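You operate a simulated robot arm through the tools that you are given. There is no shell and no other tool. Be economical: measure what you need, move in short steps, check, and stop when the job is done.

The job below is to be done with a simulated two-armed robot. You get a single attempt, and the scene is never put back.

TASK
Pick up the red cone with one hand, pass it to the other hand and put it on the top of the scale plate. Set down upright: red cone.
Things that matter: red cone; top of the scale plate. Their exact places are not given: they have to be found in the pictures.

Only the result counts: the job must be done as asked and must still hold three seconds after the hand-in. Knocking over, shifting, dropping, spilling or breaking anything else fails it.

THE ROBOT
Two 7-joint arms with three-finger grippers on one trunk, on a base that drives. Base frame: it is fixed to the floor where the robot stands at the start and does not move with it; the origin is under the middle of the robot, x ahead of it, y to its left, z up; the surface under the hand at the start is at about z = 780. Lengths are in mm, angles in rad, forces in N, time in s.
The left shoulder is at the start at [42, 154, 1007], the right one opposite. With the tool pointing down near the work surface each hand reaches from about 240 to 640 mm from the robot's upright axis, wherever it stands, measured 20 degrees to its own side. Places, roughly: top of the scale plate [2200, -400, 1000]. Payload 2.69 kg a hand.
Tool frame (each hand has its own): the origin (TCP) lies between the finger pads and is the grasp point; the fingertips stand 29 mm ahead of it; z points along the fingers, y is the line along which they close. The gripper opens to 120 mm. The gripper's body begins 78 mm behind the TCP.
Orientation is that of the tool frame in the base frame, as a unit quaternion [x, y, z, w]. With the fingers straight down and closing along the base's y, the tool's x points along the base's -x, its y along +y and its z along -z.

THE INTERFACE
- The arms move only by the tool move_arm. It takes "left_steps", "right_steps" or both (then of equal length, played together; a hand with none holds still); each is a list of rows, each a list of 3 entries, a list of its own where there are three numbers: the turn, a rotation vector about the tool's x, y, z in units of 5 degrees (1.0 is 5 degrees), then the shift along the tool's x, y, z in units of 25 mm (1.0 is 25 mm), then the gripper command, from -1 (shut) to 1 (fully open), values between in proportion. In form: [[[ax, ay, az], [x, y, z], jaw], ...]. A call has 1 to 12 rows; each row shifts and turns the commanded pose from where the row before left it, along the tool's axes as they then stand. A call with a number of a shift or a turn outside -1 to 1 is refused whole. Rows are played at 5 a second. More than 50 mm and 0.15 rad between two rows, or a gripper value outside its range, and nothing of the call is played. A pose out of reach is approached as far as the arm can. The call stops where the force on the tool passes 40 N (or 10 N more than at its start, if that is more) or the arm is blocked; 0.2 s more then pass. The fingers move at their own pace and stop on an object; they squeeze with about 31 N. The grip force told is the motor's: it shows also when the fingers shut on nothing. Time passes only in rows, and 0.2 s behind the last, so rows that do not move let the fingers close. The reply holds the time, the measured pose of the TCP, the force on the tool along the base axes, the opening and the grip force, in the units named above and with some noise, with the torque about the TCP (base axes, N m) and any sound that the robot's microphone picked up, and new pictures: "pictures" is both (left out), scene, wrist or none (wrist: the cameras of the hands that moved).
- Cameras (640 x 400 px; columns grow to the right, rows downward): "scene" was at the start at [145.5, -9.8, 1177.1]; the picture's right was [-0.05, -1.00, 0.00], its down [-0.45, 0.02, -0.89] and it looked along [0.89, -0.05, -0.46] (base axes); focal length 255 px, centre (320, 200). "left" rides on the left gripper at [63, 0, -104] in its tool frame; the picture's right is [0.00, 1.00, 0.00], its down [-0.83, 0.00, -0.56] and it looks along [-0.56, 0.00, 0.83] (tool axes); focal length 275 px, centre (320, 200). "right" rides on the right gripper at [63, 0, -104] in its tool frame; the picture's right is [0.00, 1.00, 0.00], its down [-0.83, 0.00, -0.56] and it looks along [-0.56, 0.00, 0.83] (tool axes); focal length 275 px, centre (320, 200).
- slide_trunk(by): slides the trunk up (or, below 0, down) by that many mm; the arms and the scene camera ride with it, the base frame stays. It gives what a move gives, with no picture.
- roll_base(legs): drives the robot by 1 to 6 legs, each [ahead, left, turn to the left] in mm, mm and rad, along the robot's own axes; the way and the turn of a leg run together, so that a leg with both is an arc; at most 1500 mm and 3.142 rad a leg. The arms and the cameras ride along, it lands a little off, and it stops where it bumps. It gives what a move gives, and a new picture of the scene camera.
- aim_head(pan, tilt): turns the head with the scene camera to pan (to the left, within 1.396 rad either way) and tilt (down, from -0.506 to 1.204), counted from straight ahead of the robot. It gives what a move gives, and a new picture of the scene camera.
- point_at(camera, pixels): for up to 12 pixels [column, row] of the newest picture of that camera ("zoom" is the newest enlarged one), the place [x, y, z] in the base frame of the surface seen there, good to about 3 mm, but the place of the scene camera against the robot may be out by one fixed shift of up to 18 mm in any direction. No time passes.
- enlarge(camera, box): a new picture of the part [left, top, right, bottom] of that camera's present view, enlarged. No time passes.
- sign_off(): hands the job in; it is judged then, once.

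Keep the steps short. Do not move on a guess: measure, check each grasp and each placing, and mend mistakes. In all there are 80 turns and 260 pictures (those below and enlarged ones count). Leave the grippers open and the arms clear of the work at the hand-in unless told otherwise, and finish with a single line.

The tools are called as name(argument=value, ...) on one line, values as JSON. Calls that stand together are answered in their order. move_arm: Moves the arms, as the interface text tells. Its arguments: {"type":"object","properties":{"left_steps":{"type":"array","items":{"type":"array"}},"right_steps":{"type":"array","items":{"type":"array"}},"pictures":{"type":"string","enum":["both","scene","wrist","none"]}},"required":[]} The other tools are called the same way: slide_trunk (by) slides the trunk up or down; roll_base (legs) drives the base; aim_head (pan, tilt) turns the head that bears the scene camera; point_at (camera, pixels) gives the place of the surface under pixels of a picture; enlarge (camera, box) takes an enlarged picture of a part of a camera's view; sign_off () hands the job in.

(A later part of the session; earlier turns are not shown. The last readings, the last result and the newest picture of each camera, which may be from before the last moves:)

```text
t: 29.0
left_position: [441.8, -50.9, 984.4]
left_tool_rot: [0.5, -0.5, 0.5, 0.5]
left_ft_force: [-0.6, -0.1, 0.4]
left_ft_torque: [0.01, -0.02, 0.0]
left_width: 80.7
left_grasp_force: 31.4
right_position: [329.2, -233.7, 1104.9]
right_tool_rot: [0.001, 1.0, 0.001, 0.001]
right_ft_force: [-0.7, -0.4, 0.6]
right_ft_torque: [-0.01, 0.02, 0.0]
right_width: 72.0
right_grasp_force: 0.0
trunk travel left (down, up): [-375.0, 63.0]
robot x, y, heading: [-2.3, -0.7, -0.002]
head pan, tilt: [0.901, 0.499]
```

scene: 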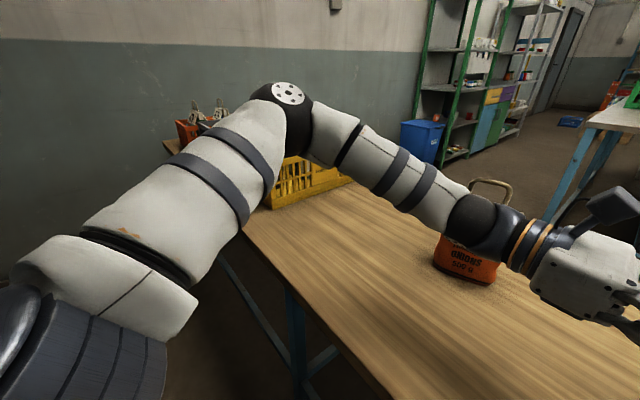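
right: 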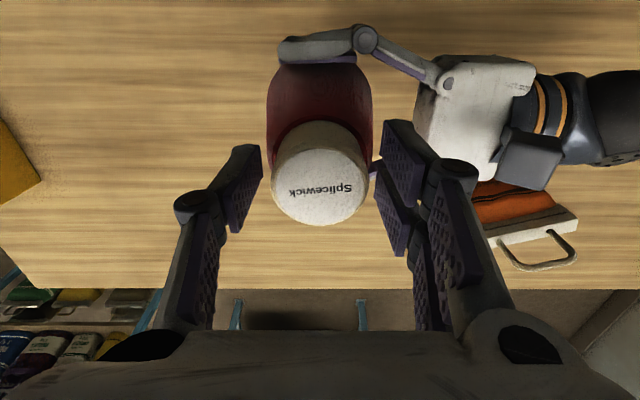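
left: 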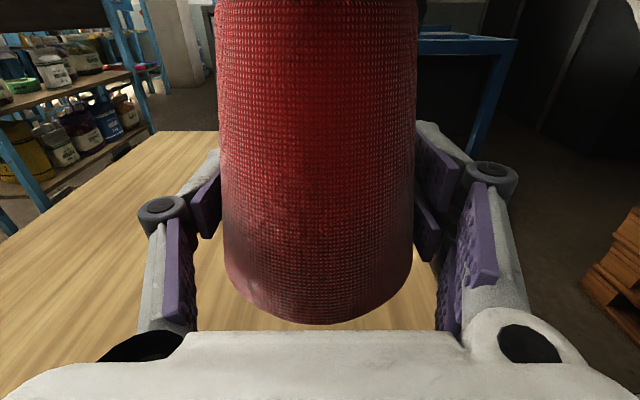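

The bench spans x 285–860 and ends at y≈-690 on the right. My plan is to go round its right end, turn to face +y, and stand at the right side of the scale's table. There my present hand pose would point along +x over the scale. First I'll back up 250 mm, watching the head view straight to the right.

roll_base(legs=[[-250, 0, 0]])

aim_head(pan=-1.3, tilt=0.45)

```text
t: 30.8
left_position: [189.4, -50.7, 984.0]
left_tool_rot: [0.501, -0.499, 0.501, 0.499]
left_ft_force: [0.1, -0.6, 0.8]
left_ft_torque: [0.01, -0.05, 0.04]
left_width: 80.8
left_grasp_force: 30.9
right_position: [77.9, -234.5, 1104.4]
right_tool_rot: [-0.001, 1.0, 0.001, 0.001]
right_ft_force: [0.0, 0.2, 0.8]
right_ft_torque: [-0.01, -0.04, 0.0]
right_width: 72.0
right_grasp_force: 0.1
trunk travel left (down, up): [-375.0, 63.0]
robot x, y, heading: [-248.2, -1.8, 0.003]
head pan, tilt: [0.901, 0.499]
```

scene: 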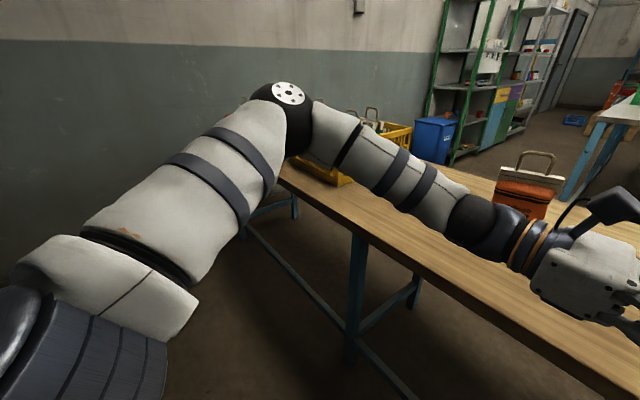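

```text
t: 32.9
left_position: [191.2, -49.6, 984.5]
left_tool_rot: [0.501, -0.499, 0.501, 0.499]
left_ft_force: [0.7, -0.1, -0.7]
left_ft_torque: [-0.02, 0.02, -0.03]
left_width: 80.5
left_grasp_force: 30.9
right_position: [77.3, -232.4, 1105.4]
right_tool_rot: [-0.001, 1.0, 0.001, 0.001]
right_ft_force: [-0.5, 0.0, 0.9]
right_ft_torque: [-0.05, 0.01, -0.01]
right_width: 71.8
right_grasp_force: 0.1
trunk travel left (down, up): [-375.0, 63.0]
robot x, y, heading: [-252.8, -1.7, 0.002]
head pan, tilt: [-1.3, 0.45]
```

scene: 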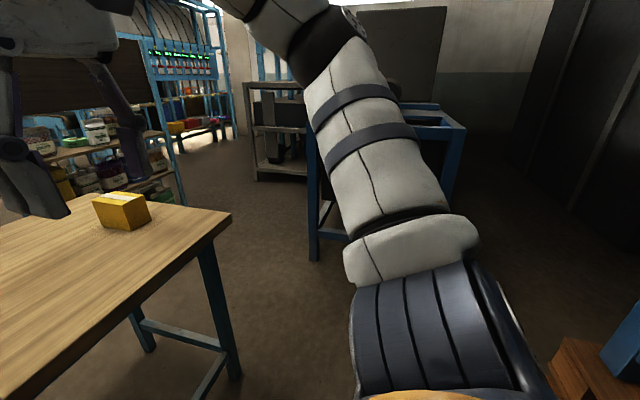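

point_at(camera="scene", pixels=[[315, 258], [310, 135], [450, 130], [410, 110], [440, 195], [580, 350], [545, 365], [620, 345], [255, 178], [180, 200], [240, 360], [275, 300]])

```text
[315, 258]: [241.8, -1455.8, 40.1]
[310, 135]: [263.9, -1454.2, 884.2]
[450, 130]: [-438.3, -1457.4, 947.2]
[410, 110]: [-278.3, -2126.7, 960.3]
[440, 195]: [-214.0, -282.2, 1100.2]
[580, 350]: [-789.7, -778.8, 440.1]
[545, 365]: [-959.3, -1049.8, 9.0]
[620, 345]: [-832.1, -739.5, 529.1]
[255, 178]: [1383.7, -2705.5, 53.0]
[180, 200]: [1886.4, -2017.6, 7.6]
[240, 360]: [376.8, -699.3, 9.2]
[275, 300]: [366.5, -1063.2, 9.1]
```

A blue bench on the right occupies x -438..264, y < -1455, and the gap to the work table is about 765 mm. I'll slide sideways to y≈-1070, checking on the way.

roll_base(legs=[[0, -700, 0], [0, -370, 0]])

aim_head(pan=0.0, tilt=0.45)

```text
t: 41.7
left_position: [196.7, -1125.2, 983.5]
left_tool_rot: [0.501, -0.498, 0.502, 0.499]
left_ft_force: [-0.6, -0.8, 0.1]
left_ft_torque: [-0.03, 0.03, 0.0]
left_width: 80.2
left_grasp_force: 30.7
right_position: [85.1, -1309.3, 1104.1]
right_tool_rot: [-0.002, 1.0, 0.001, 0.001]
right_ft_force: [-0.9, -0.4, 0.3]
right_ft_torque: [-0.01, -0.03, 0.0]
right_width: 72.0
right_grasp_force: 0.0
trunk travel left (down, up): [-375.0, 63.0]
robot x, y, heading: [-243.1, -1074.0, 0.002]
head pan, tilt: [-1.3, 0.45]
```

scene: 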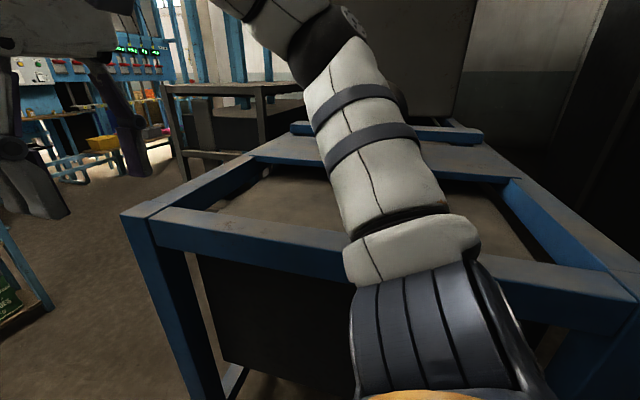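

```text
t: 43.2
left_position: [197.8, -1124.8, 984.6]
left_tool_rot: [0.501, -0.499, 0.501, 0.499]
left_ft_force: [0.0, 0.5, 0.4]
left_ft_torque: [-0.02, -0.01, 0.0]
left_width: 80.3
left_grasp_force: 31.0
right_position: [85.9, -1308.5, 1105.3]
right_tool_rot: [-0.002, 1.0, 0.001, 0.0]
right_ft_force: [-0.5, 0.3, 0.3]
right_ft_torque: [-0.03, -0.04, 0.0]
right_width: 71.9
right_grasp_force: 0.2
trunk travel left (down, up): [-375.0, 63.0]
robot x, y, heading: [-244.0, -1074.2, 0.003]
head pan, tilt: [0.0, 0.45]
```

scene: 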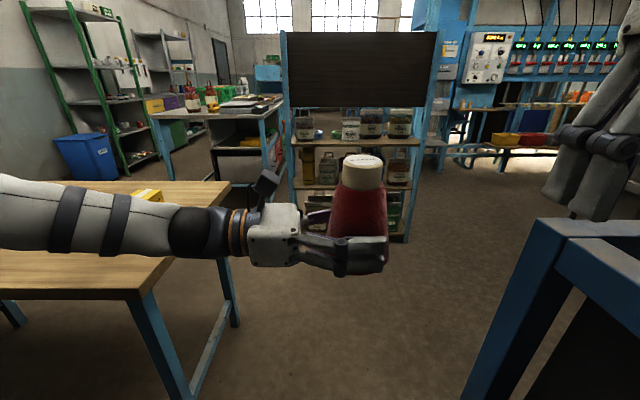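

The jar shelf stands ahead. I'm measuring the shelf, the scale's table and the scale.

point_at(camera="scene", pixels=[[290, 100], [435, 100], [407, 240], [300, 180], [262, 117], [155, 117], [210, 118], [278, 165], [250, 103], [240, 200], [262, 200], [225, 250]])

enlarge(camera="scene", box=[140, 70, 300, 210])

```text
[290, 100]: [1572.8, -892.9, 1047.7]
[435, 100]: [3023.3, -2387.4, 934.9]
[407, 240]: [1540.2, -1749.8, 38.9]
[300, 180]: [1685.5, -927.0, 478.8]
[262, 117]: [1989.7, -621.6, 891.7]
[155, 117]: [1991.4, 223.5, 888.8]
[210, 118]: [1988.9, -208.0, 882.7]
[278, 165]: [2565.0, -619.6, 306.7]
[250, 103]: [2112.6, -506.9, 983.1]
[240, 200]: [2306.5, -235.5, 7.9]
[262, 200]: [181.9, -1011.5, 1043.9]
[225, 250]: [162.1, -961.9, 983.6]
```

```text
2.86 times, centred on (220, 140) of scene
```

zoom: 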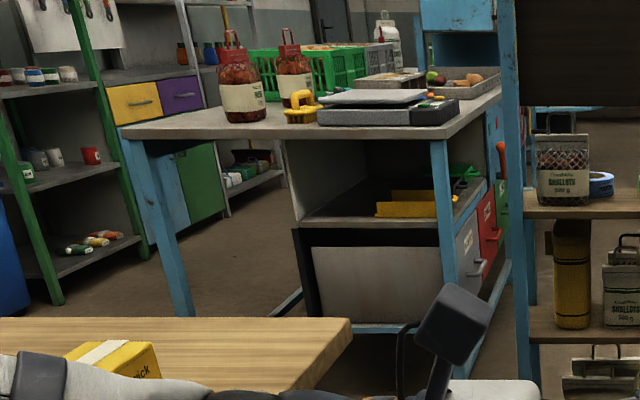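

The jar shelf (x≥1540, y -890..-1750) closes off the right side of the scale's table. So I must go through the aisle (x 860–1540) and stand in front of the table. Before squeezing through I need to know how far the elbows stick out, so I'll look at both sides.

aim_head(pan=-1.39, tilt=0.1)

point_at(camera="scene", pixels=[[300, 120], [330, 120], [345, 100], [300, 180], [360, 180], [280, 150], [400, 250], [360, 60], [250, 100], [320, 150]])

aim_head(pan=1.3, tilt=0.3)

point_at(camera="scene", pixels=[[300, 120], [350, 120], [400, 120], [420, 150], [380, 180], [300, 180], [450, 180], [500, 200], [400, 90], [350, 90]])

```text
t: 44.7
left_position: [197.0, -1126.2, 984.0]
left_tool_rot: [0.501, -0.499, 0.501, 0.499]
left_ft_force: [-0.3, -0.2, 0.5]
left_ft_torque: [0.04, -0.01, 0.01]
left_width: 80.4
left_grasp_force: 30.9
right_position: [85.4, -1308.0, 1105.3]
right_tool_rot: [-0.002, 1.0, 0.001, 0.001]
right_ft_force: [0.1, -0.6, -0.2]
right_ft_torque: [-0.01, 0.01, -0.02]
right_width: 71.8
right_grasp_force: 0.2
trunk travel left (down, up): [-375.0, 63.0]
robot x, y, heading: [-244.9, -1077.1, 0.005]
head pan, tilt: [-1.389, 0.099]
```

scene: 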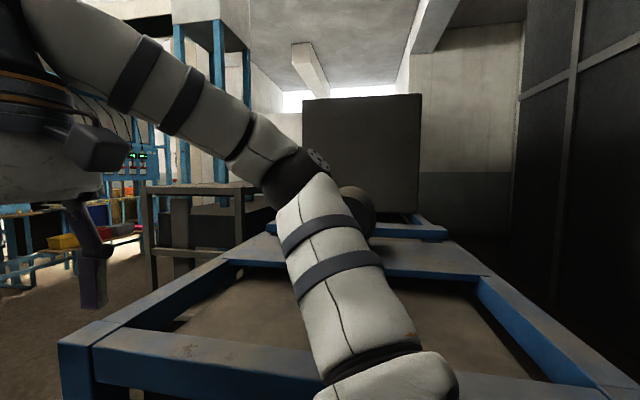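

```text
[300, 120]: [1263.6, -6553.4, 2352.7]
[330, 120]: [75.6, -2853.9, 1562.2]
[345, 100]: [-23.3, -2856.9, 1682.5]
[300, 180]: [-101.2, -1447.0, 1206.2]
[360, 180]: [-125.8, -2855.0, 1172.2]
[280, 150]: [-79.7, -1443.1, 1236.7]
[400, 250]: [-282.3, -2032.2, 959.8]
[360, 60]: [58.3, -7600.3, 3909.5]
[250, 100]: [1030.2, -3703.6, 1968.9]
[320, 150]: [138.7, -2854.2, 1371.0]
```

```text
t: 47.1
left_position: [196.8, -1124.8, 984.4]
left_tool_rot: [0.501, -0.499, 0.501, 0.499]
left_ft_force: [0.2, -0.1, -0.1]
left_ft_torque: [0.0, -0.02, 0.03]
left_width: 80.1
left_grasp_force: 31.1
right_position: [84.8, -1308.6, 1104.6]
right_tool_rot: [-0.002, 1.0, 0.001, 0.001]
right_ft_force: [0.3, -0.3, -0.5]
right_ft_torque: [0.01, 0.01, 0.01]
right_width: 71.9
right_grasp_force: 0.0
trunk travel left (down, up): [-375.0, 63.0]
robot x, y, heading: [-246.6, -1074.5, 0.003]
head pan, tilt: [1.3, 0.3]
```

scene: 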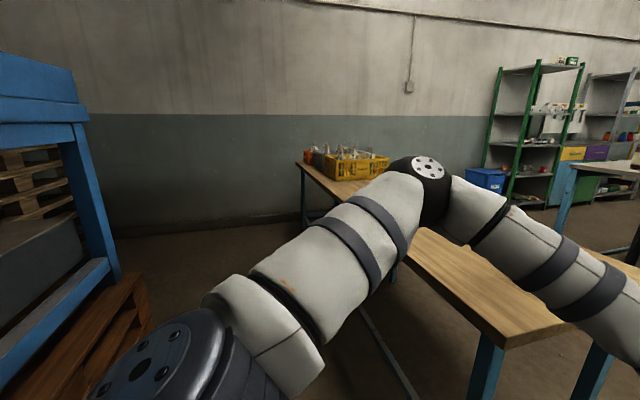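

```text
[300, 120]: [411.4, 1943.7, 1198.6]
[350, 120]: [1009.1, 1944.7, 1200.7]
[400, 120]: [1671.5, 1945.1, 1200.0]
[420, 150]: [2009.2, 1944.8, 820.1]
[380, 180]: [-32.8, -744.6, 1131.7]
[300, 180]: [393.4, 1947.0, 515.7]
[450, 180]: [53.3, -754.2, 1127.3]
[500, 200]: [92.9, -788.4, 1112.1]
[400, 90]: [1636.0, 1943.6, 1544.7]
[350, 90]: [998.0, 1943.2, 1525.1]
```

My readings put the right elbow about 430 mm out, which is too wide for the aisle by the jar shelf. I'll raise the trunk 58 mm (needed for placing anyway), then stretch the right hand forward to draw that elbow in.

slide_trunk(by=58)

move_arm(right_steps=[[[0, 0, 0], [-0.955, 0, 0.8], 0.2], [[0, 0, 0], [-0.955, 0, 0.8], 0.2], [[0, 0, 0], [-0.955, 0, 0.8], 0.2], [[0, 0, 0], [-0.955, 0, 0.8], 0.2], [[0, 0, 0], [-0.955, 0, 0.8], 0.2], [[0, 0, 0], [-0.955, 0, 0.8], 0.2], [[0, 0, 0], [-0.955, 0, 0.8], 0.2], [[0, 0, 0], [-0.955, 0, 0.8], 0.2]], pictures="none")

aim_head(pan=-1.1, tilt=0.4)

```text
t: 48.1
left_position: [196.9, -1125.5, 1040.8]
left_tool_rot: [0.501, -0.499, 0.5, 0.5]
left_ft_force: [0.8, -0.2, -1.4]
left_ft_torque: [-0.03, 0.02, -0.08]
left_width: 80.3
left_grasp_force: 30.9
right_position: [86.4, -1308.5, 1162.0]
right_tool_rot: [-0.002, 1.0, 0.0, 0.0]
right_ft_force: [1.2, -0.4, -0.3]
right_ft_torque: [0.0, 0.04, 0.0]
right_width: 72.0
right_grasp_force: 0.0
trunk travel left (down, up): [-433.0, 5.0]
robot x, y, heading: [-244.0, -1074.9, 0.005]
head pan, tilt: [1.3, 0.3]
```

```text
t: 49.9
left_position: [198.1, -1126.5, 1041.5]
left_tool_rot: [0.502, -0.498, 0.501, 0.499]
left_ft_force: [0.5, 0.5, -2.5]
left_ft_torque: [0.0, 0.01, 0.0]
left_width: 80.3
left_grasp_force: 30.9
right_position: [275.7, -1311.9, 1000.8]
right_tool_rot: [-0.002, 1.0, 0.001, 0.0]
right_ft_force: [0.0, -0.4, -0.6]
right_ft_torque: [-0.01, 0.01, 0.0]
right_width: 71.8
right_grasp_force: 0.1
trunk travel left (down, up): [-433.0, 5.0]
robot x, y, heading: [-244.5, -1073.0, 0.005]
head pan, tilt: [1.3, 0.3]
```

```text
t: 52.1
left_position: [196.9, -1126.0, 1043.3]
left_tool_rot: [0.501, -0.499, 0.501, 0.499]
left_ft_force: [0.1, -0.1, -1.7]
left_ft_torque: [0.0, -0.02, 0.03]
left_width: 80.2
left_grasp_force: 30.9
right_position: [274.0, -1311.9, 1002.0]
right_tool_rot: [-0.002, 1.0, 0.001, 0.001]
right_ft_force: [-0.1, 0.0, 0.5]
right_ft_torque: [0.03, -0.02, -0.03]
right_width: 72.0
right_grasp_force: 0.0
trunk travel left (down, up): [-433.0, 5.0]
robot x, y, heading: [-244.9, -1077.4, 0.002]
head pan, tilt: [-1.1, 0.4]
```

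scene: 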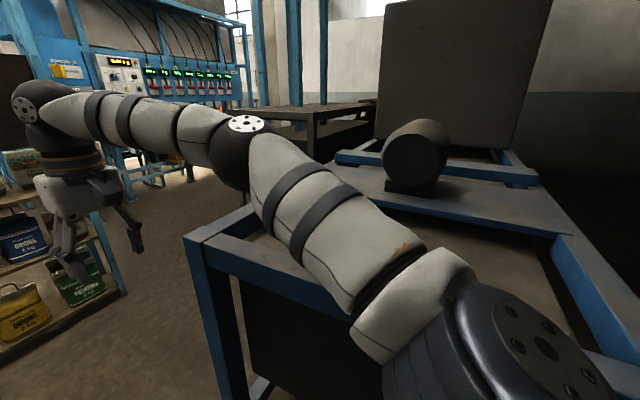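

The right elbow now looks tucked in. The left grip width crept from 80.9 to 80.2, so I'm checking for slow slip and measuring the elbow.

point_at(camera="scene", pixels=[[245, 122], [230, 160], [240, 185], [200, 130], [320, 230]])

enlarge(camera="left", box=[120, 0, 520, 400])

aim_head(pan=0.0, tilt=0.473)

point_at(camera="left", pixels=[[319, 322], [319, 316], [319, 310], [319, 290]])

```text
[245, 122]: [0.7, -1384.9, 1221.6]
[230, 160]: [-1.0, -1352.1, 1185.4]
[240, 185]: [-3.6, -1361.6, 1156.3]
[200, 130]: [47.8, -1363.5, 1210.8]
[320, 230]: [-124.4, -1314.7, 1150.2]
```

```text
1.00 times, centred on (320, 200) of left (not enlarged: the box is as wide or as high as the picture)
```

zoom: 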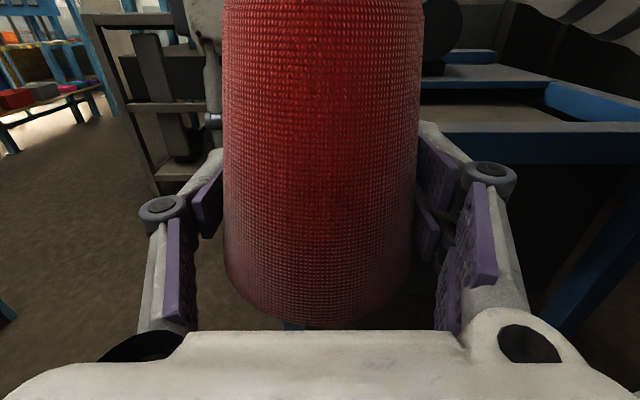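

```text
t: 53.4
left_position: [196.9, -1124.7, 1042.5]
left_tool_rot: [0.501, -0.499, 0.501, 0.499]
left_ft_force: [-0.2, -0.2, -2.5]
left_ft_torque: [-0.02, -0.04, -0.01]
left_width: 80.0
left_grasp_force: 31.0
right_position: [273.8, -1310.1, 1001.5]
right_tool_rot: [-0.002, 1.0, 0.0, 0.001]
right_ft_force: [0.7, 0.0, -0.7]
right_ft_torque: [0.0, 0.03, -0.02]
right_width: 72.1
right_grasp_force: 0.1
trunk travel left (down, up): [-433.0, 5.0]
robot x, y, heading: [-243.9, -1074.9, 0.002]
head pan, tilt: [0.0, 0.473]
```

scene: 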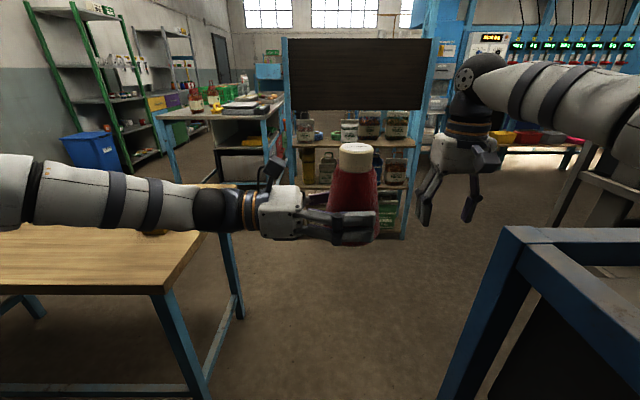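

```text
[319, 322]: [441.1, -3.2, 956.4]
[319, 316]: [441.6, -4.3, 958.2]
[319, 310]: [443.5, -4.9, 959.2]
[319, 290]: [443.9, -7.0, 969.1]
```

The slip is tiny, about 2 mm in 30 s, and the right elbow now reaches only about 330 mm. I'll drive ahead to x≈700 between table and bench, then turn left 90°.

roll_base(legs=[[944, 0, 0], [0, 0, 1.571]])

```text
t: 62.2
left_position: [731.9, -633.4, 1042.1]
left_tool_rot: [0.707, 0.006, 0.707, -0.006]
left_ft_force: [-0.2, 0.7, -1.2]
left_ft_torque: [-0.01, -0.03, -0.02]
left_width: 79.6
left_grasp_force: 31.2
right_position: [915.7, -553.1, 1000.3]
right_tool_rot: [0.714, -0.7, -0.002, 0.0]
right_ft_force: [0.2, -0.2, 0.9]
right_ft_torque: [0.0, 0.03, 0.02]
right_width: 72.0
right_grasp_force: 0.0
trunk travel left (down, up): [-433.0, 5.0]
robot x, y, heading: [690.9, -1071.3, 1.589]
head pan, tilt: [0.0, 0.473]
```

scene: 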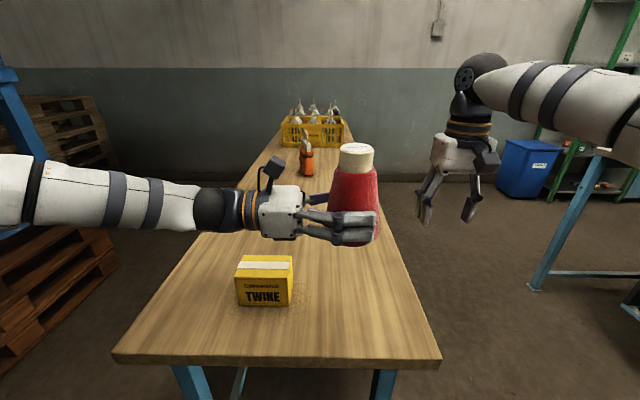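

Clear so far. Next I'll move sideways right to x≈1190, then ahead along the aisle.

roll_base(legs=[[0, -495, 0], [600, 0, 0]])

```text
t: 69.6
left_position: [1239.6, -24.6, 1042.0]
left_tool_rot: [0.708, 0.003, 0.707, -0.003]
left_ft_force: [1.0, 1.2, -2.4]
left_ft_torque: [0.0, -0.05, 0.01]
left_width: 79.8
left_grasp_force: 30.6
right_position: [1424.9, 52.9, 1002.4]
right_tool_rot: [0.71, -0.705, -0.001, 0.0]
right_ft_force: [0.1, -0.9, 0.4]
right_ft_torque: [0.0, -0.01, 0.02]
right_width: 72.0
right_grasp_force: 0.1
trunk travel left (down, up): [-433.0, 5.0]
robot x, y, heading: [1189.8, -469.5, 1.577]
head pan, tilt: [0.0, 0.473]
```

scene: 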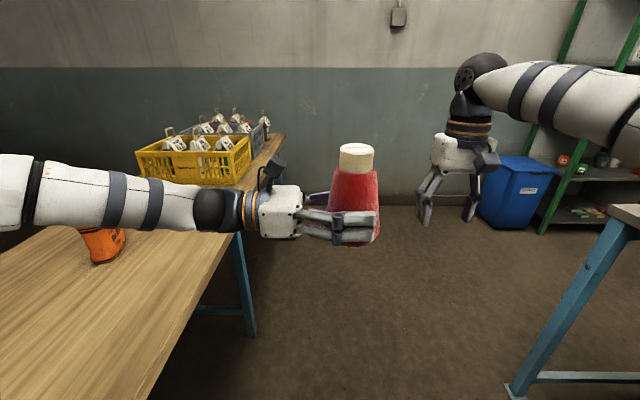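

Next I'll shift 100 mm right to about x 1290 and turn to face the scale's table.

roll_base(legs=[[0, -100, 0], [0, 0, -1.577]])

```text
t: 74.8
left_position: [1729.0, -511.4, 1042.7]
left_tool_rot: [0.504, -0.496, 0.504, 0.496]
left_ft_force: [-0.1, 0.0, -2.3]
left_ft_torque: [0.01, 0.01, 0.01]
left_width: 79.9
left_grasp_force: 30.6
right_position: [1809.3, -694.4, 1001.9]
right_tool_rot: [-0.008, 1.0, 0.0, 0.001]
right_ft_force: [0.1, -0.8, -0.5]
right_ft_torque: [-0.01, 0.01, 0.02]
right_width: 72.0
right_grasp_force: 0.0
trunk travel left (down, up): [-433.0, 5.0]
robot x, y, heading: [1288.2, -469.1, 0.017]
head pan, tilt: [0.0, 0.473]
```

scene: 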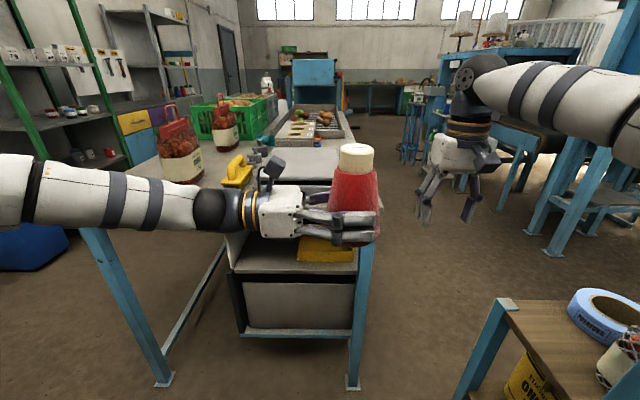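

I'm now facing the scale's table. I'll turn the left hand in yaw toward +x, 45° first, with the cone staying upright.

move_arm(left_steps=[[[1, 0, 0], [0, 0, 0], -1], [[1, 0, 0], [0, 0, 0], -1], [[1, 0, 0], [0, 0, 0], -1], [[1, 0, 0], [0, 0, 0], -1], [[1, 0, 0], [0, 0, 0], -1], [[1, 0, 0], [0, 0, 0], -1], [[1, 0, 0], [0, 0, 0], -1], [[1, 0, 0], [0, 0, 0], -1], [[1, 0, 0], [0, 0, 0], -1]], pictures="both")

```text
t: 76.8
left_position: [1728.9, -510.1, 1041.5]
left_tool_rot: [0.582, -0.401, 0.582, 0.401]
left_ft_force: [-0.4, 0.0, -1.1]
left_ft_torque: [-0.01, 0.03, 0.01]
left_width: 79.7
left_grasp_force: 31.0
left hand out of reach, approached as far as the arm can: row 5, 6, 7, 8, 9
right_position: [1809.2, -694.7, 1001.1]
right_tool_rot: [-0.008, 1.0, 0.001, 0.0]
right_ft_force: [-0.3, -0.2, 0.3]
right_ft_torque: [0.01, -0.02, 0.0]
right_width: 72.4
right_grasp_force: 0.0
trunk travel left (down, up): [-433.0, 5.0]
robot x, y, heading: [1287.8, -464.8, 0.019]
head pan, tilt: [0.0, 0.473]
```

scene: 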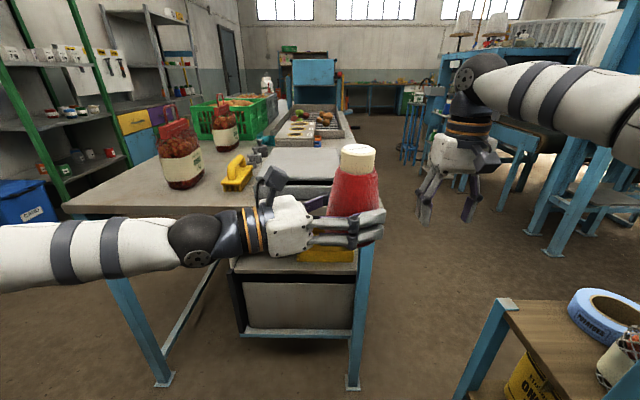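
left: 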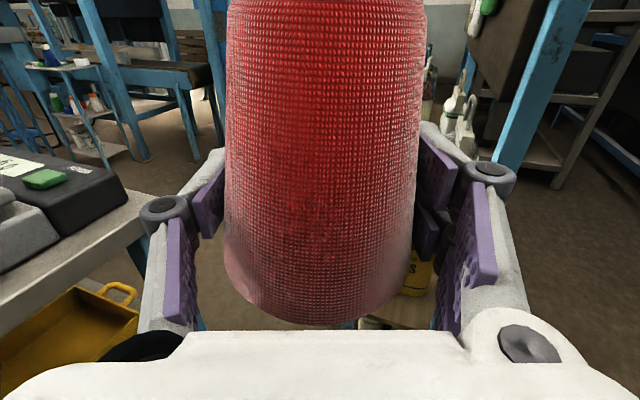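

The wrist stops at about 22° of yaw here. I'll measure the scale, the yellow clamp and the bottles to see which approach direction is clear.

point_at(camera="scene", pixels=[[300, 163], [285, 185], [320, 155], [330, 165], [237, 160], [245, 185], [180, 155], [185, 185], [175, 122], [223, 130], [100, 207], [215, 205]])

enlarge(camera="scene", box=[140, 90, 400, 250])

point_at(camera="left", pixels=[[20, 230], [60, 200], [100, 185], [10, 190], [5, 215], [120, 230]])

```text
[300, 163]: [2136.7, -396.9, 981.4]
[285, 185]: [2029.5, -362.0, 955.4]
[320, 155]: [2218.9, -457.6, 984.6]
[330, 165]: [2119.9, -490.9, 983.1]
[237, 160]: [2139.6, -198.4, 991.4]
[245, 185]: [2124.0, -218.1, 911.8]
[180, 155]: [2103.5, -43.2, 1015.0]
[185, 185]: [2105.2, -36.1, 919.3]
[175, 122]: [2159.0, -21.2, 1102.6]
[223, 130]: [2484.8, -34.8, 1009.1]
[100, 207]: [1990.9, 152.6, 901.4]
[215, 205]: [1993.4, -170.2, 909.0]
```

```text
2.46 times, centred on (270, 170) of scene
```

zoom: 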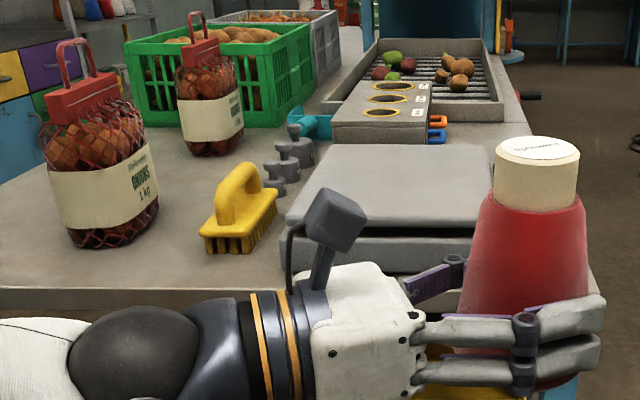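

```text
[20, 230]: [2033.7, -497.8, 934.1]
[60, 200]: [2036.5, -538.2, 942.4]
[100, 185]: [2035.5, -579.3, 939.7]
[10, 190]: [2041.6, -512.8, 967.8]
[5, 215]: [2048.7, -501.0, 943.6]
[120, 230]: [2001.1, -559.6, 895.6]
```

The plate top is at about z 976–981, x 2040–2220, y -330..-490. A more frontal hand direction would be nicer, so I'll test if stretching forward 110 mm lets the wrist yaw further.

move_arm(left_steps=[[[0, 0, 0], [0, -0.62, 0.62], -1], [[0, 0, 0], [0, -0.62, 0.62], -1], [[0, 0, 0], [0, -0.62, 0.62], -1], [[0, 0, 0], [0, -0.62, 0.62], -1], [[0, 0, 0], [0, -0.62, 0.62], -1]], pictures="scene")

point_at(camera="scene", pixels=[[510, 302], [480, 360], [600, 310], [330, 152], [340, 150], [285, 178], [250, 195], [265, 150], [500, 170]])

```text
t: 78.0
left_position: [1829.3, -555.2, 1044.5]
left_tool_rot: [0.583, -0.401, 0.583, 0.4]
left_ft_force: [0.3, 0.6, -1.4]
left_ft_torque: [-0.02, 0.0, -0.02]
left_width: 79.9
left_grasp_force: 31.1
right_position: [1811.1, -696.0, 1000.6]
right_tool_rot: [-0.007, 1.0, 0.001, 0.0]
right_ft_force: [0.7, -0.8, 0.6]
right_ft_torque: [0.02, 0.02, -0.01]
right_width: 72.1
right_grasp_force: 0.1
trunk travel left (down, up): [-433.0, 5.0]
robot x, y, heading: [1286.9, -465.3, 0.016]
head pan, tilt: [0.0, 0.473]
```

scene: 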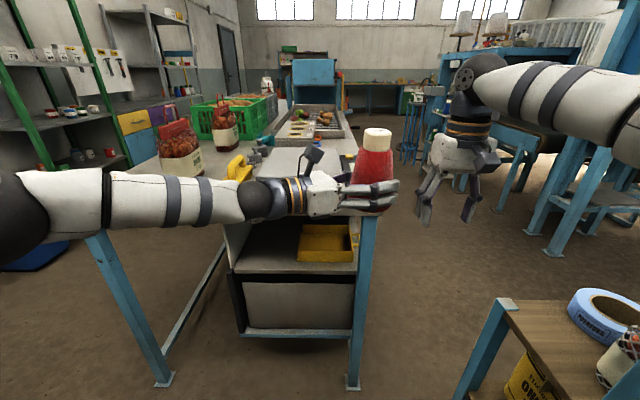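

```text
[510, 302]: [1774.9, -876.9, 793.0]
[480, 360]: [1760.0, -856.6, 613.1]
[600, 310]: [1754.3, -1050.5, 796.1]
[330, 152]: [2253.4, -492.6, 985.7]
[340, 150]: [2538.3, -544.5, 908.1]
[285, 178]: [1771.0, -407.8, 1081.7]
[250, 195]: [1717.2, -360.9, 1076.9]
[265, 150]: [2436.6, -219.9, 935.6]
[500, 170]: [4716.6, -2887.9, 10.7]
```

move_arm(left_steps=[[[1, 0, 0], [0, 0, 0], -1], [[1, 0, 0], [0, 0, 0], -1], [[1, 0, 0], [0, 0, 0], -1], [[1, 0, 0], [0, 0, 0], -1], [[1, 0, 0], [0, 0, 0], -1]], pictures="scene")

```text
t: 79.2
left_position: [1828.5, -555.0, 1041.4]
left_tool_rot: [0.657, -0.263, 0.656, 0.263]
left_ft_force: [-0.3, -0.7, -2.0]
left_ft_torque: [0.0, 0.05, -0.02]
left_width: 79.6
left_grasp_force: 31.4
right_position: [1810.3, -695.2, 1001.2]
right_tool_rot: [-0.007, 1.0, 0.001, 0.001]
right_ft_force: [0.9, -0.2, 1.1]
right_ft_torque: [0.0, -0.02, 0.0]
right_width: 72.1
right_grasp_force: 0.2
trunk travel left (down, up): [-433.0, 5.0]
robot x, y, heading: [1288.8, -466.1, 0.018]
head pan, tilt: [0.0, 0.473]
```

scene: 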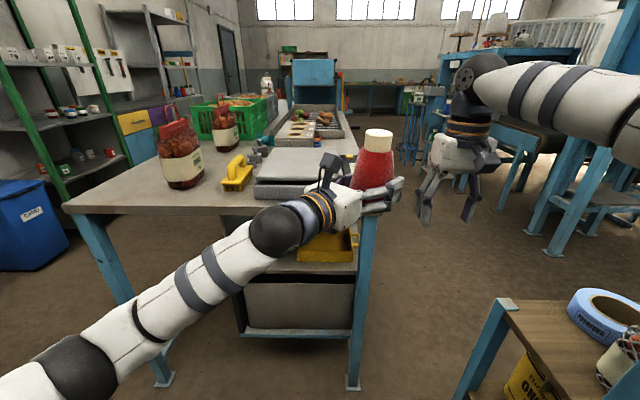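

The yaw reached 46°, so stretching helps. I'll add 20° more.

move_arm(left_steps=[[[1, 0, 0], [0, 0, 0], -1], [[1, 0, 0], [0, 0, 0], -1], [[1, 0, 0], [0, 0, 0], -1], [[1, 0, 0], [0, 0, 0], -1]], pictures="both")

enlarge(camera="scene", box=[220, 110, 420, 230])

```text
t: 80.2
left_position: [1829.0, -555.2, 1042.6]
left_tool_rot: [0.692, -0.147, 0.692, 0.147]
left_ft_force: [0.6, -0.6, -1.9]
left_ft_torque: [0.01, 0.01, 0.0]
left_width: 79.8
left_grasp_force: 30.9
right_position: [1808.8, -695.7, 1001.6]
right_tool_rot: [-0.007, 1.0, 0.001, 0.0]
right_ft_force: [0.1, -0.2, -0.4]
right_ft_torque: [0.0, 0.0, 0.0]
right_width: 72.1
right_grasp_force: 0.1
trunk travel left (down, up): [-433.0, 5.0]
robot x, y, heading: [1285.5, -467.1, 0.015]
head pan, tilt: [0.0, 0.473]
```

scene: 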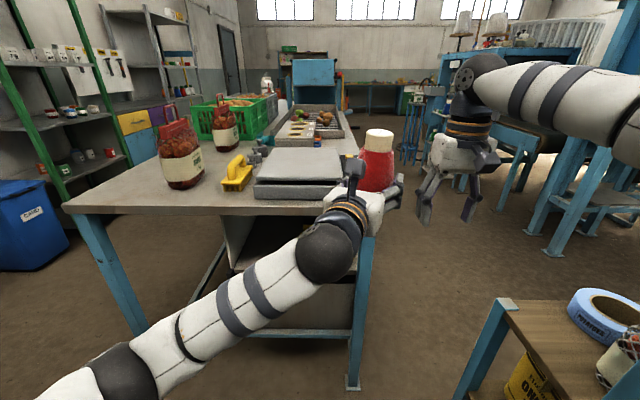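
left: 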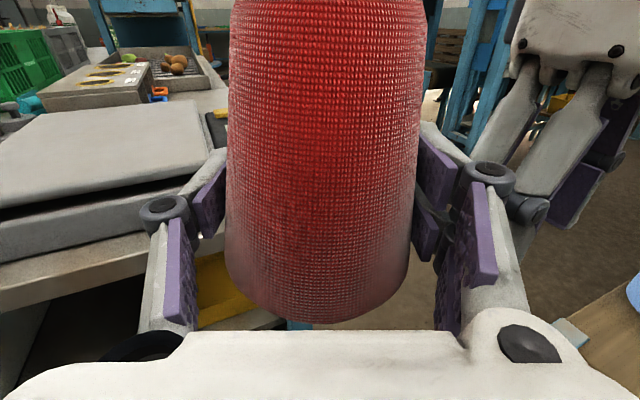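

```text
3.20 times, centred on (320, 170) of scene
```

zoom: 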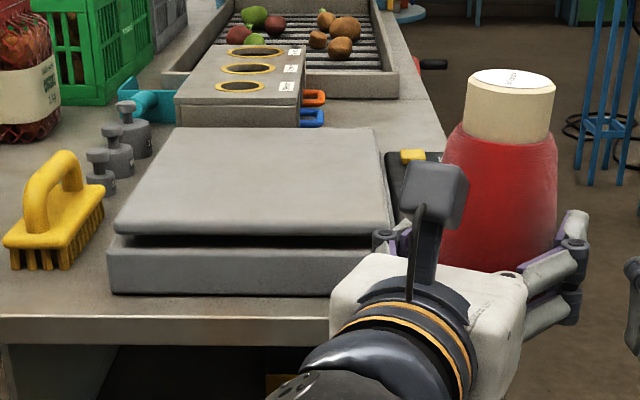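

The hand now points 24° right of +x and the plate is plainly visible. I'm measuring the plate corners in both cameras to get the scene camera's offset too.

point_at(camera="zoom", pixels=[[178, 132], [365, 132], [125, 226], [385, 226], [260, 180], [260, 228], [260, 260], [260, 300], [130, 115], [65, 165], [420, 165], [510, 78]])

point_at(camera="left", pixels=[[100, 150], [185, 105], [205, 145], [60, 115], [5, 195], [100, 175], [150, 200], [319, 318], [319, 100]])

```text
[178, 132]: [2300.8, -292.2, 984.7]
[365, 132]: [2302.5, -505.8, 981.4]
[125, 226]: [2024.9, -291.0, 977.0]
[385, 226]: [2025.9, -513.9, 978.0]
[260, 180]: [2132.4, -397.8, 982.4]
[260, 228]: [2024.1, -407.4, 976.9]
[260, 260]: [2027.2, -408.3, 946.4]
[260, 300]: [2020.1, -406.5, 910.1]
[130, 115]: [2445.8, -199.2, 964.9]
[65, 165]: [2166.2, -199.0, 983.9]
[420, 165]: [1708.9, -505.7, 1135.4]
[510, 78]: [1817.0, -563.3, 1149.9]
```

```text
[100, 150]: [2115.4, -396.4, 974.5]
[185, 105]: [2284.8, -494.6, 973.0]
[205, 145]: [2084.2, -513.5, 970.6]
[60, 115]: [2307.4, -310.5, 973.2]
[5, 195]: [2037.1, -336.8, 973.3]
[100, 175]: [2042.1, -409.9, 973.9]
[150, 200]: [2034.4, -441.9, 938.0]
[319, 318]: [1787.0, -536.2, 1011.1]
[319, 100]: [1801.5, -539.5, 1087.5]
```

The plate's top is at z≈973.5 with its centre at about (2170,-403). I'll pull the right hand up and back, out of the way, and raise the left hand 25 mm.

move_arm(right_steps=[[[0, 0, 0], [0.955, 0, -0.8], 0.2], [[0, 0, 0], [0.955, 0, -0.8], 0.2], [[0, 0, 0], [0.955, 0, -0.8], 0.2], [[0, 0, 0], [0.955, 0, -0.8], 0.2], [[0, 0, 0], [0.955, 0, -0.8], 0.2], [[0, 0, 0], [0.955, 0, -0.8], 0.2], [[0, 0, 0], [0.955, 0, -0.8], 0.2], [[0, 0, 0], [0.9, 0, -0.7], 0.2]], left_steps=[[[0, 0, 0], [0.125, 0, 0], -1], [[0, 0, 0], [0.125, 0, 0], -1], [[0, 0, 0], [0.125, 0, 0], -1], [[0, 0, 0], [0.125, 0, 0], -1], [[0, 0, 0], [0.125, 0, 0], -1], [[0, 0, 0], [0.125, 0, 0], -1], [[0, 0, 0], [0.125, 0, 0], -1], [[0, 0, 0], [0.125, 0, 0], -1]], pictures="scene")

```text
t: 82.0
left_position: [1829.5, -556.2, 1068.0]
left_tool_rot: [0.691, -0.146, 0.693, 0.147]
left_ft_force: [0.3, 1.1, -1.2]
left_ft_torque: [0.0, 0.0, -0.01]
left_width: 79.4
left_grasp_force: 31.5
right_position: [1617.0, -697.9, 1161.4]
right_tool_rot: [-0.007, 1.0, 0.0, 0.002]
right_ft_force: [-0.2, 0.3, -0.2]
right_ft_torque: [-0.06, 0.01, 0.02]
right_width: 71.9
right_grasp_force: 0.1
trunk travel left (down, up): [-433.0, 5.0]
robot x, y, heading: [1287.9, -467.7, 0.02]
head pan, tilt: [0.0, 0.473]
```

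scene: 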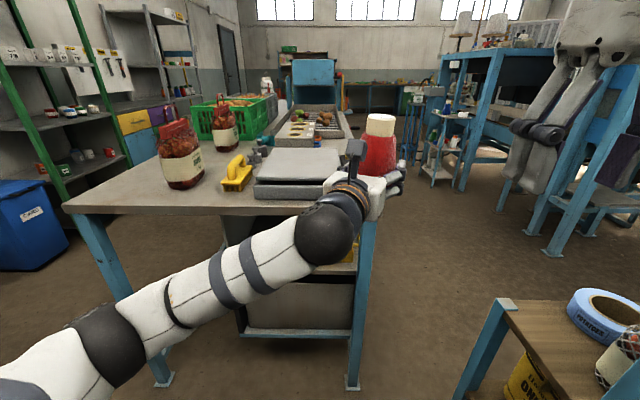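

Before driving in, I'm checking the height of the left forearm and elbow over the table edge.

point_at(camera="scene", pixels=[[110, 370], [170, 320], [250, 265], [325, 232], [30, 390], [210, 330], [270, 292], [290, 280]])

```text
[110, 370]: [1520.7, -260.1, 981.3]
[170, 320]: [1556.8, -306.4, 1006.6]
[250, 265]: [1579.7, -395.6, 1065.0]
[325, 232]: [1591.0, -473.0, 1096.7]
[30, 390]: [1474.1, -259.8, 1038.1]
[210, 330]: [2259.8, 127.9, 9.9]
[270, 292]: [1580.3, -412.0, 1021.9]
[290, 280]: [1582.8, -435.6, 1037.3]
```

The elbow will stay in front of the table edge (x≈1860 < 1990). I'll drive left 147, then ahead 343.

roll_base(legs=[[0, 147, 0], [250, 0, 0]])

```text
t: 85.2
left_position: [2070.9, -397.4, 1066.6]
left_tool_rot: [0.692, -0.147, 0.692, 0.147]
left_ft_force: [0.2, -0.2, -2.5]
left_ft_torque: [0.05, 0.01, -0.02]
left_width: 79.5
left_grasp_force: 31.3
right_position: [1859.4, -540.1, 1159.3]
right_tool_rot: [-0.009, 1.0, 0.0, 0.001]
right_ft_force: [0.9, -0.2, -0.4]
right_ft_torque: [0.02, 0.01, -0.01]
right_width: 72.3
right_grasp_force: 0.3
trunk travel left (down, up): [-433.0, 5.0]
robot x, y, heading: [1525.5, -313.4, 0.017]
head pan, tilt: [0.0, 0.473]
```

scene: 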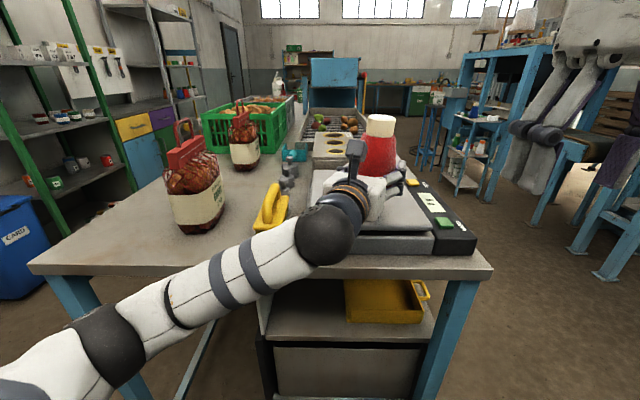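

Good. There are about 98 mm more to go.

roll_base(legs=[[98, -8, 0]])

enlarge(camera="scene", box=[240, 80, 480, 260])

enlarge(camera="left", box=[1, 1, 639, 399])

```text
t: 86.3
left_position: [2169.2, -403.6, 1067.8]
left_tool_rot: [0.692, -0.146, 0.691, 0.146]
left_ft_force: [0.1, -0.1, -2.7]
left_ft_torque: [0.05, -0.01, -0.01]
left_width: 79.6
left_grasp_force: 30.9
right_position: [1958.7, -547.3, 1159.5]
right_tool_rot: [-0.009, 1.0, 0.001, 0.001]
right_ft_force: [0.7, 0.1, 0.3]
right_ft_torque: [-0.01, 0.05, 0.03]
right_width: 71.8
right_grasp_force: 0.1
trunk travel left (down, up): [-433.0, 5.0]
robot x, y, heading: [1628.4, -313.4, 0.022]
head pan, tilt: [0.0, 0.473]
```

scene: 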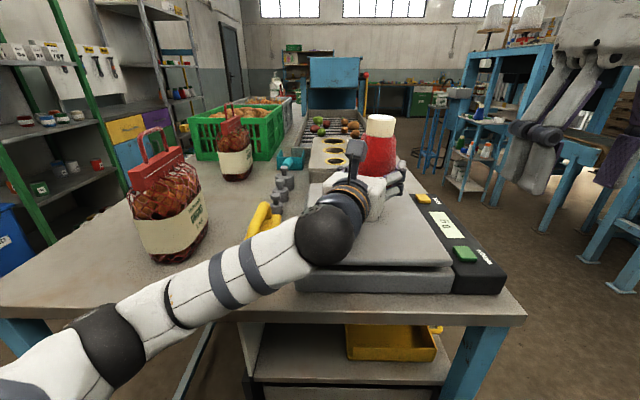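

```text
2.22 times, centred on (360, 170) of scene
```

zoom: 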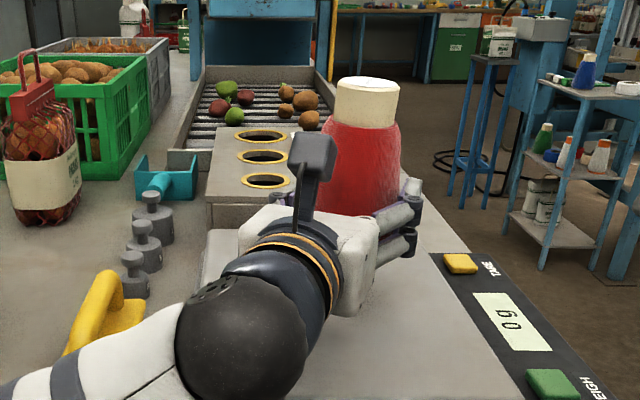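

```text
1.00 times, centred on (320, 200) of left (not enlarged: the box is as wide or as high as the picture)
```

zoom: 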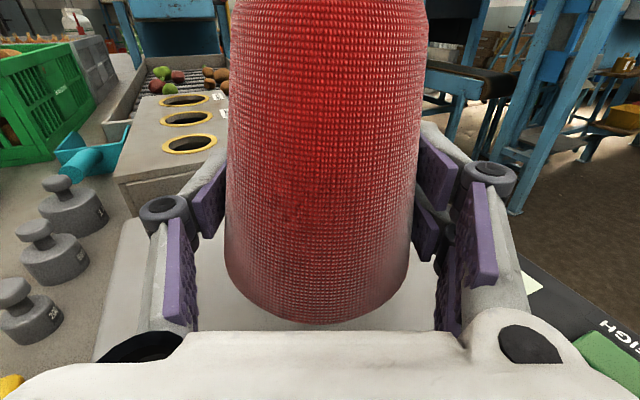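

The cone is over the plate centre at TCP (2169,-404), with its base about 50 mm above the plate. I'll lower it 35 mm gently.

move_arm(left_steps=[[[0, 0, 0], [-0.3, 0, 0], -1], [[0, 0, 0], [-0.3, 0, 0], -1], [[0, 0, 0], [-0.3, 0, 0], -1], [[0, 0, 0], [-0.3, 0, 0], -1], [[0, 0, 0], [-0.2, 0, 0], -1]], pictures="both")

enlarge(camera="scene", box=[240, 80, 480, 260])

```text
t: 87.5
left_position: [2168.5, -402.6, 1032.2]
left_tool_rot: [0.691, -0.148, 0.692, 0.148]
left_ft_force: [-0.4, 0.4, -1.3]
left_ft_torque: [0.02, 0.0, 0.0]
left_width: 79.8
left_grasp_force: 31.0
right_position: [1957.6, -545.8, 1159.5]
right_tool_rot: [-0.009, 1.0, 0.0, 0.001]
right_ft_force: [0.4, 0.3, 0.2]
right_ft_torque: [0.0, 0.02, -0.02]
right_width: 72.2
right_grasp_force: 0.0
trunk travel left (down, up): [-433.0, 5.0]
robot x, y, heading: [1625.9, -316.9, 0.021]
head pan, tilt: [0.0, 0.473]
```

scene: 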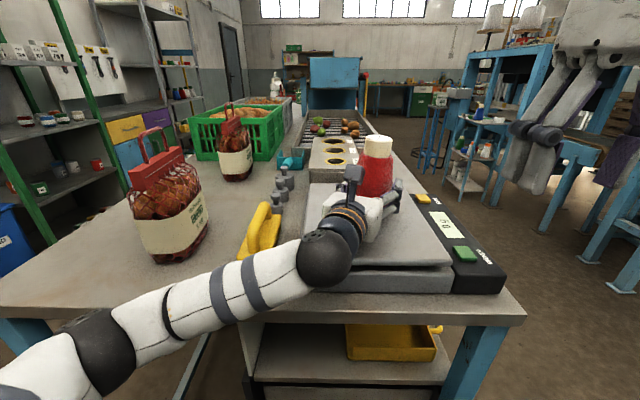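
left: 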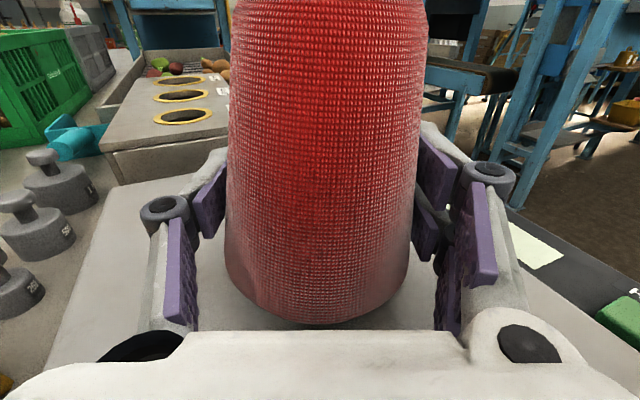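

```text
2.22 times, centred on (360, 170) of scene
```

zoom: 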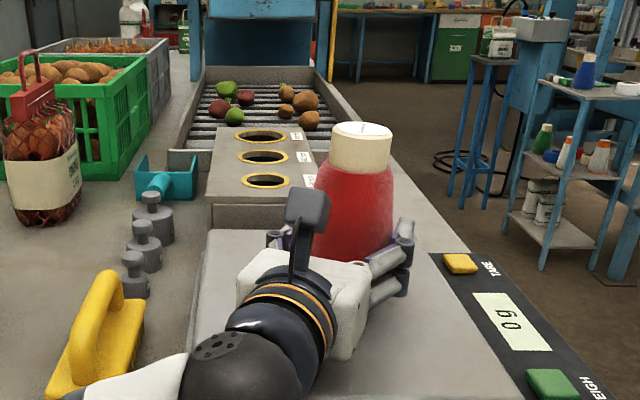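

About 13 mm remains. I'm creeping down in 2.5 mm steps, watching the force.

move_arm(left_steps=[[[0, 0, 0], [-0.1, 0, 0], -1], [[0, 0, 0], [-0.1, 0, 0], -1], [[0, 0, 0], [-0.1, 0, 0], -1], [[0, 0, 0], [-0.08, 0, 0], -1]], pictures="none")

move_arm(left_steps=[[[0, 0, 0], [-0.08, 0, 0], -1]], pictures="scene")

```text
t: 88.5
left_position: [2168.9, -403.2, 1021.3]
left_tool_rot: [0.692, -0.146, 0.692, 0.146]
left_ft_force: [-0.6, 0.6, -1.8]
left_ft_torque: [-0.04, 0.0, -0.02]
left_width: 79.7
left_grasp_force: 31.3
right_position: [1958.2, -545.7, 1160.0]
right_tool_rot: [-0.009, 1.0, 0.002, 0.001]
right_ft_force: [0.2, 0.5, 0.0]
right_ft_torque: [-0.02, 0.0, 0.06]
right_width: 72.0
right_grasp_force: 0.1
trunk travel left (down, up): [-433.0, 5.0]
robot x, y, heading: [1624.9, -315.7, 0.019]
head pan, tilt: [0.0, 0.473]
```

```text
t: 88.9
left_position: [2168.9, -403.9, 1022.0]
left_tool_rot: [0.692, -0.146, 0.692, 0.146]
left_ft_force: [-0.3, 0.2, 0.8]
left_ft_torque: [-0.09, 0.03, 0.02]
left_width: 79.5
left_grasp_force: 31.0
right_position: [1958.3, -547.8, 1159.9]
right_tool_rot: [-0.01, 1.0, 0.001, 0.0]
right_ft_force: [0.2, -0.2, 0.1]
right_ft_torque: [-0.01, -0.01, 0.03]
right_width: 71.7
right_grasp_force: 0.1
trunk travel left (down, up): [-433.0, 5.0]
robot x, y, heading: [1624.8, -312.7, 0.022]
head pan, tilt: [0.0, 0.473]
```

scene: 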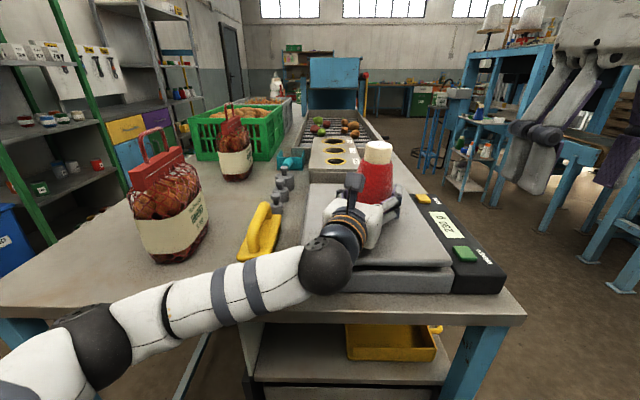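

The scale's display has changed, to something like "230 g", and the vertical force flipped sign, so the cone is touching the plate. I'll press 1 mm more and check upright.

move_arm(left_steps=[[[0, 0, 0], [-0.04, 0, 0], -1]], pictures="wrist")

enlarge(camera="scene", box=[320, 120, 500, 280])

```text
t: 89.3
left_position: [2168.5, -403.8, 1020.7]
left_tool_rot: [0.69, -0.147, 0.693, 0.147]
left_ft_force: [-1.2, 0.0, 3.5]
left_ft_torque: [-0.19, 0.13, -0.04]
left_width: 79.6
left_grasp_force: 31.1
right_position: [1957.6, -546.0, 1159.4]
right_tool_rot: [-0.01, 1.0, 0.001, 0.0]
right_ft_force: [0.0, 0.4, -0.6]
right_ft_torque: [-0.01, -0.02, -0.04]
right_width: 72.1
right_grasp_force: 0.0
trunk travel left (down, up): [-433.0, 5.0]
robot x, y, heading: [1621.7, -315.3, 0.02]
head pan, tilt: [0.0, 0.473]
```

left: 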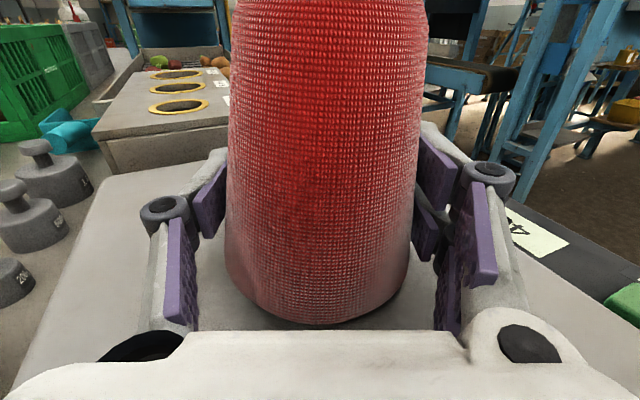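

```text
2.50 times, centred on (410, 200) of scene
```

zoom: 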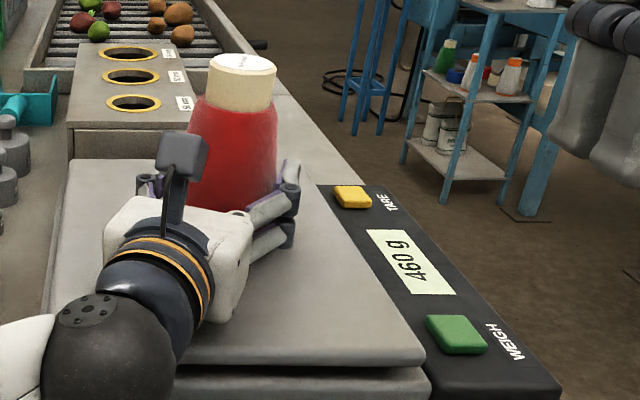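

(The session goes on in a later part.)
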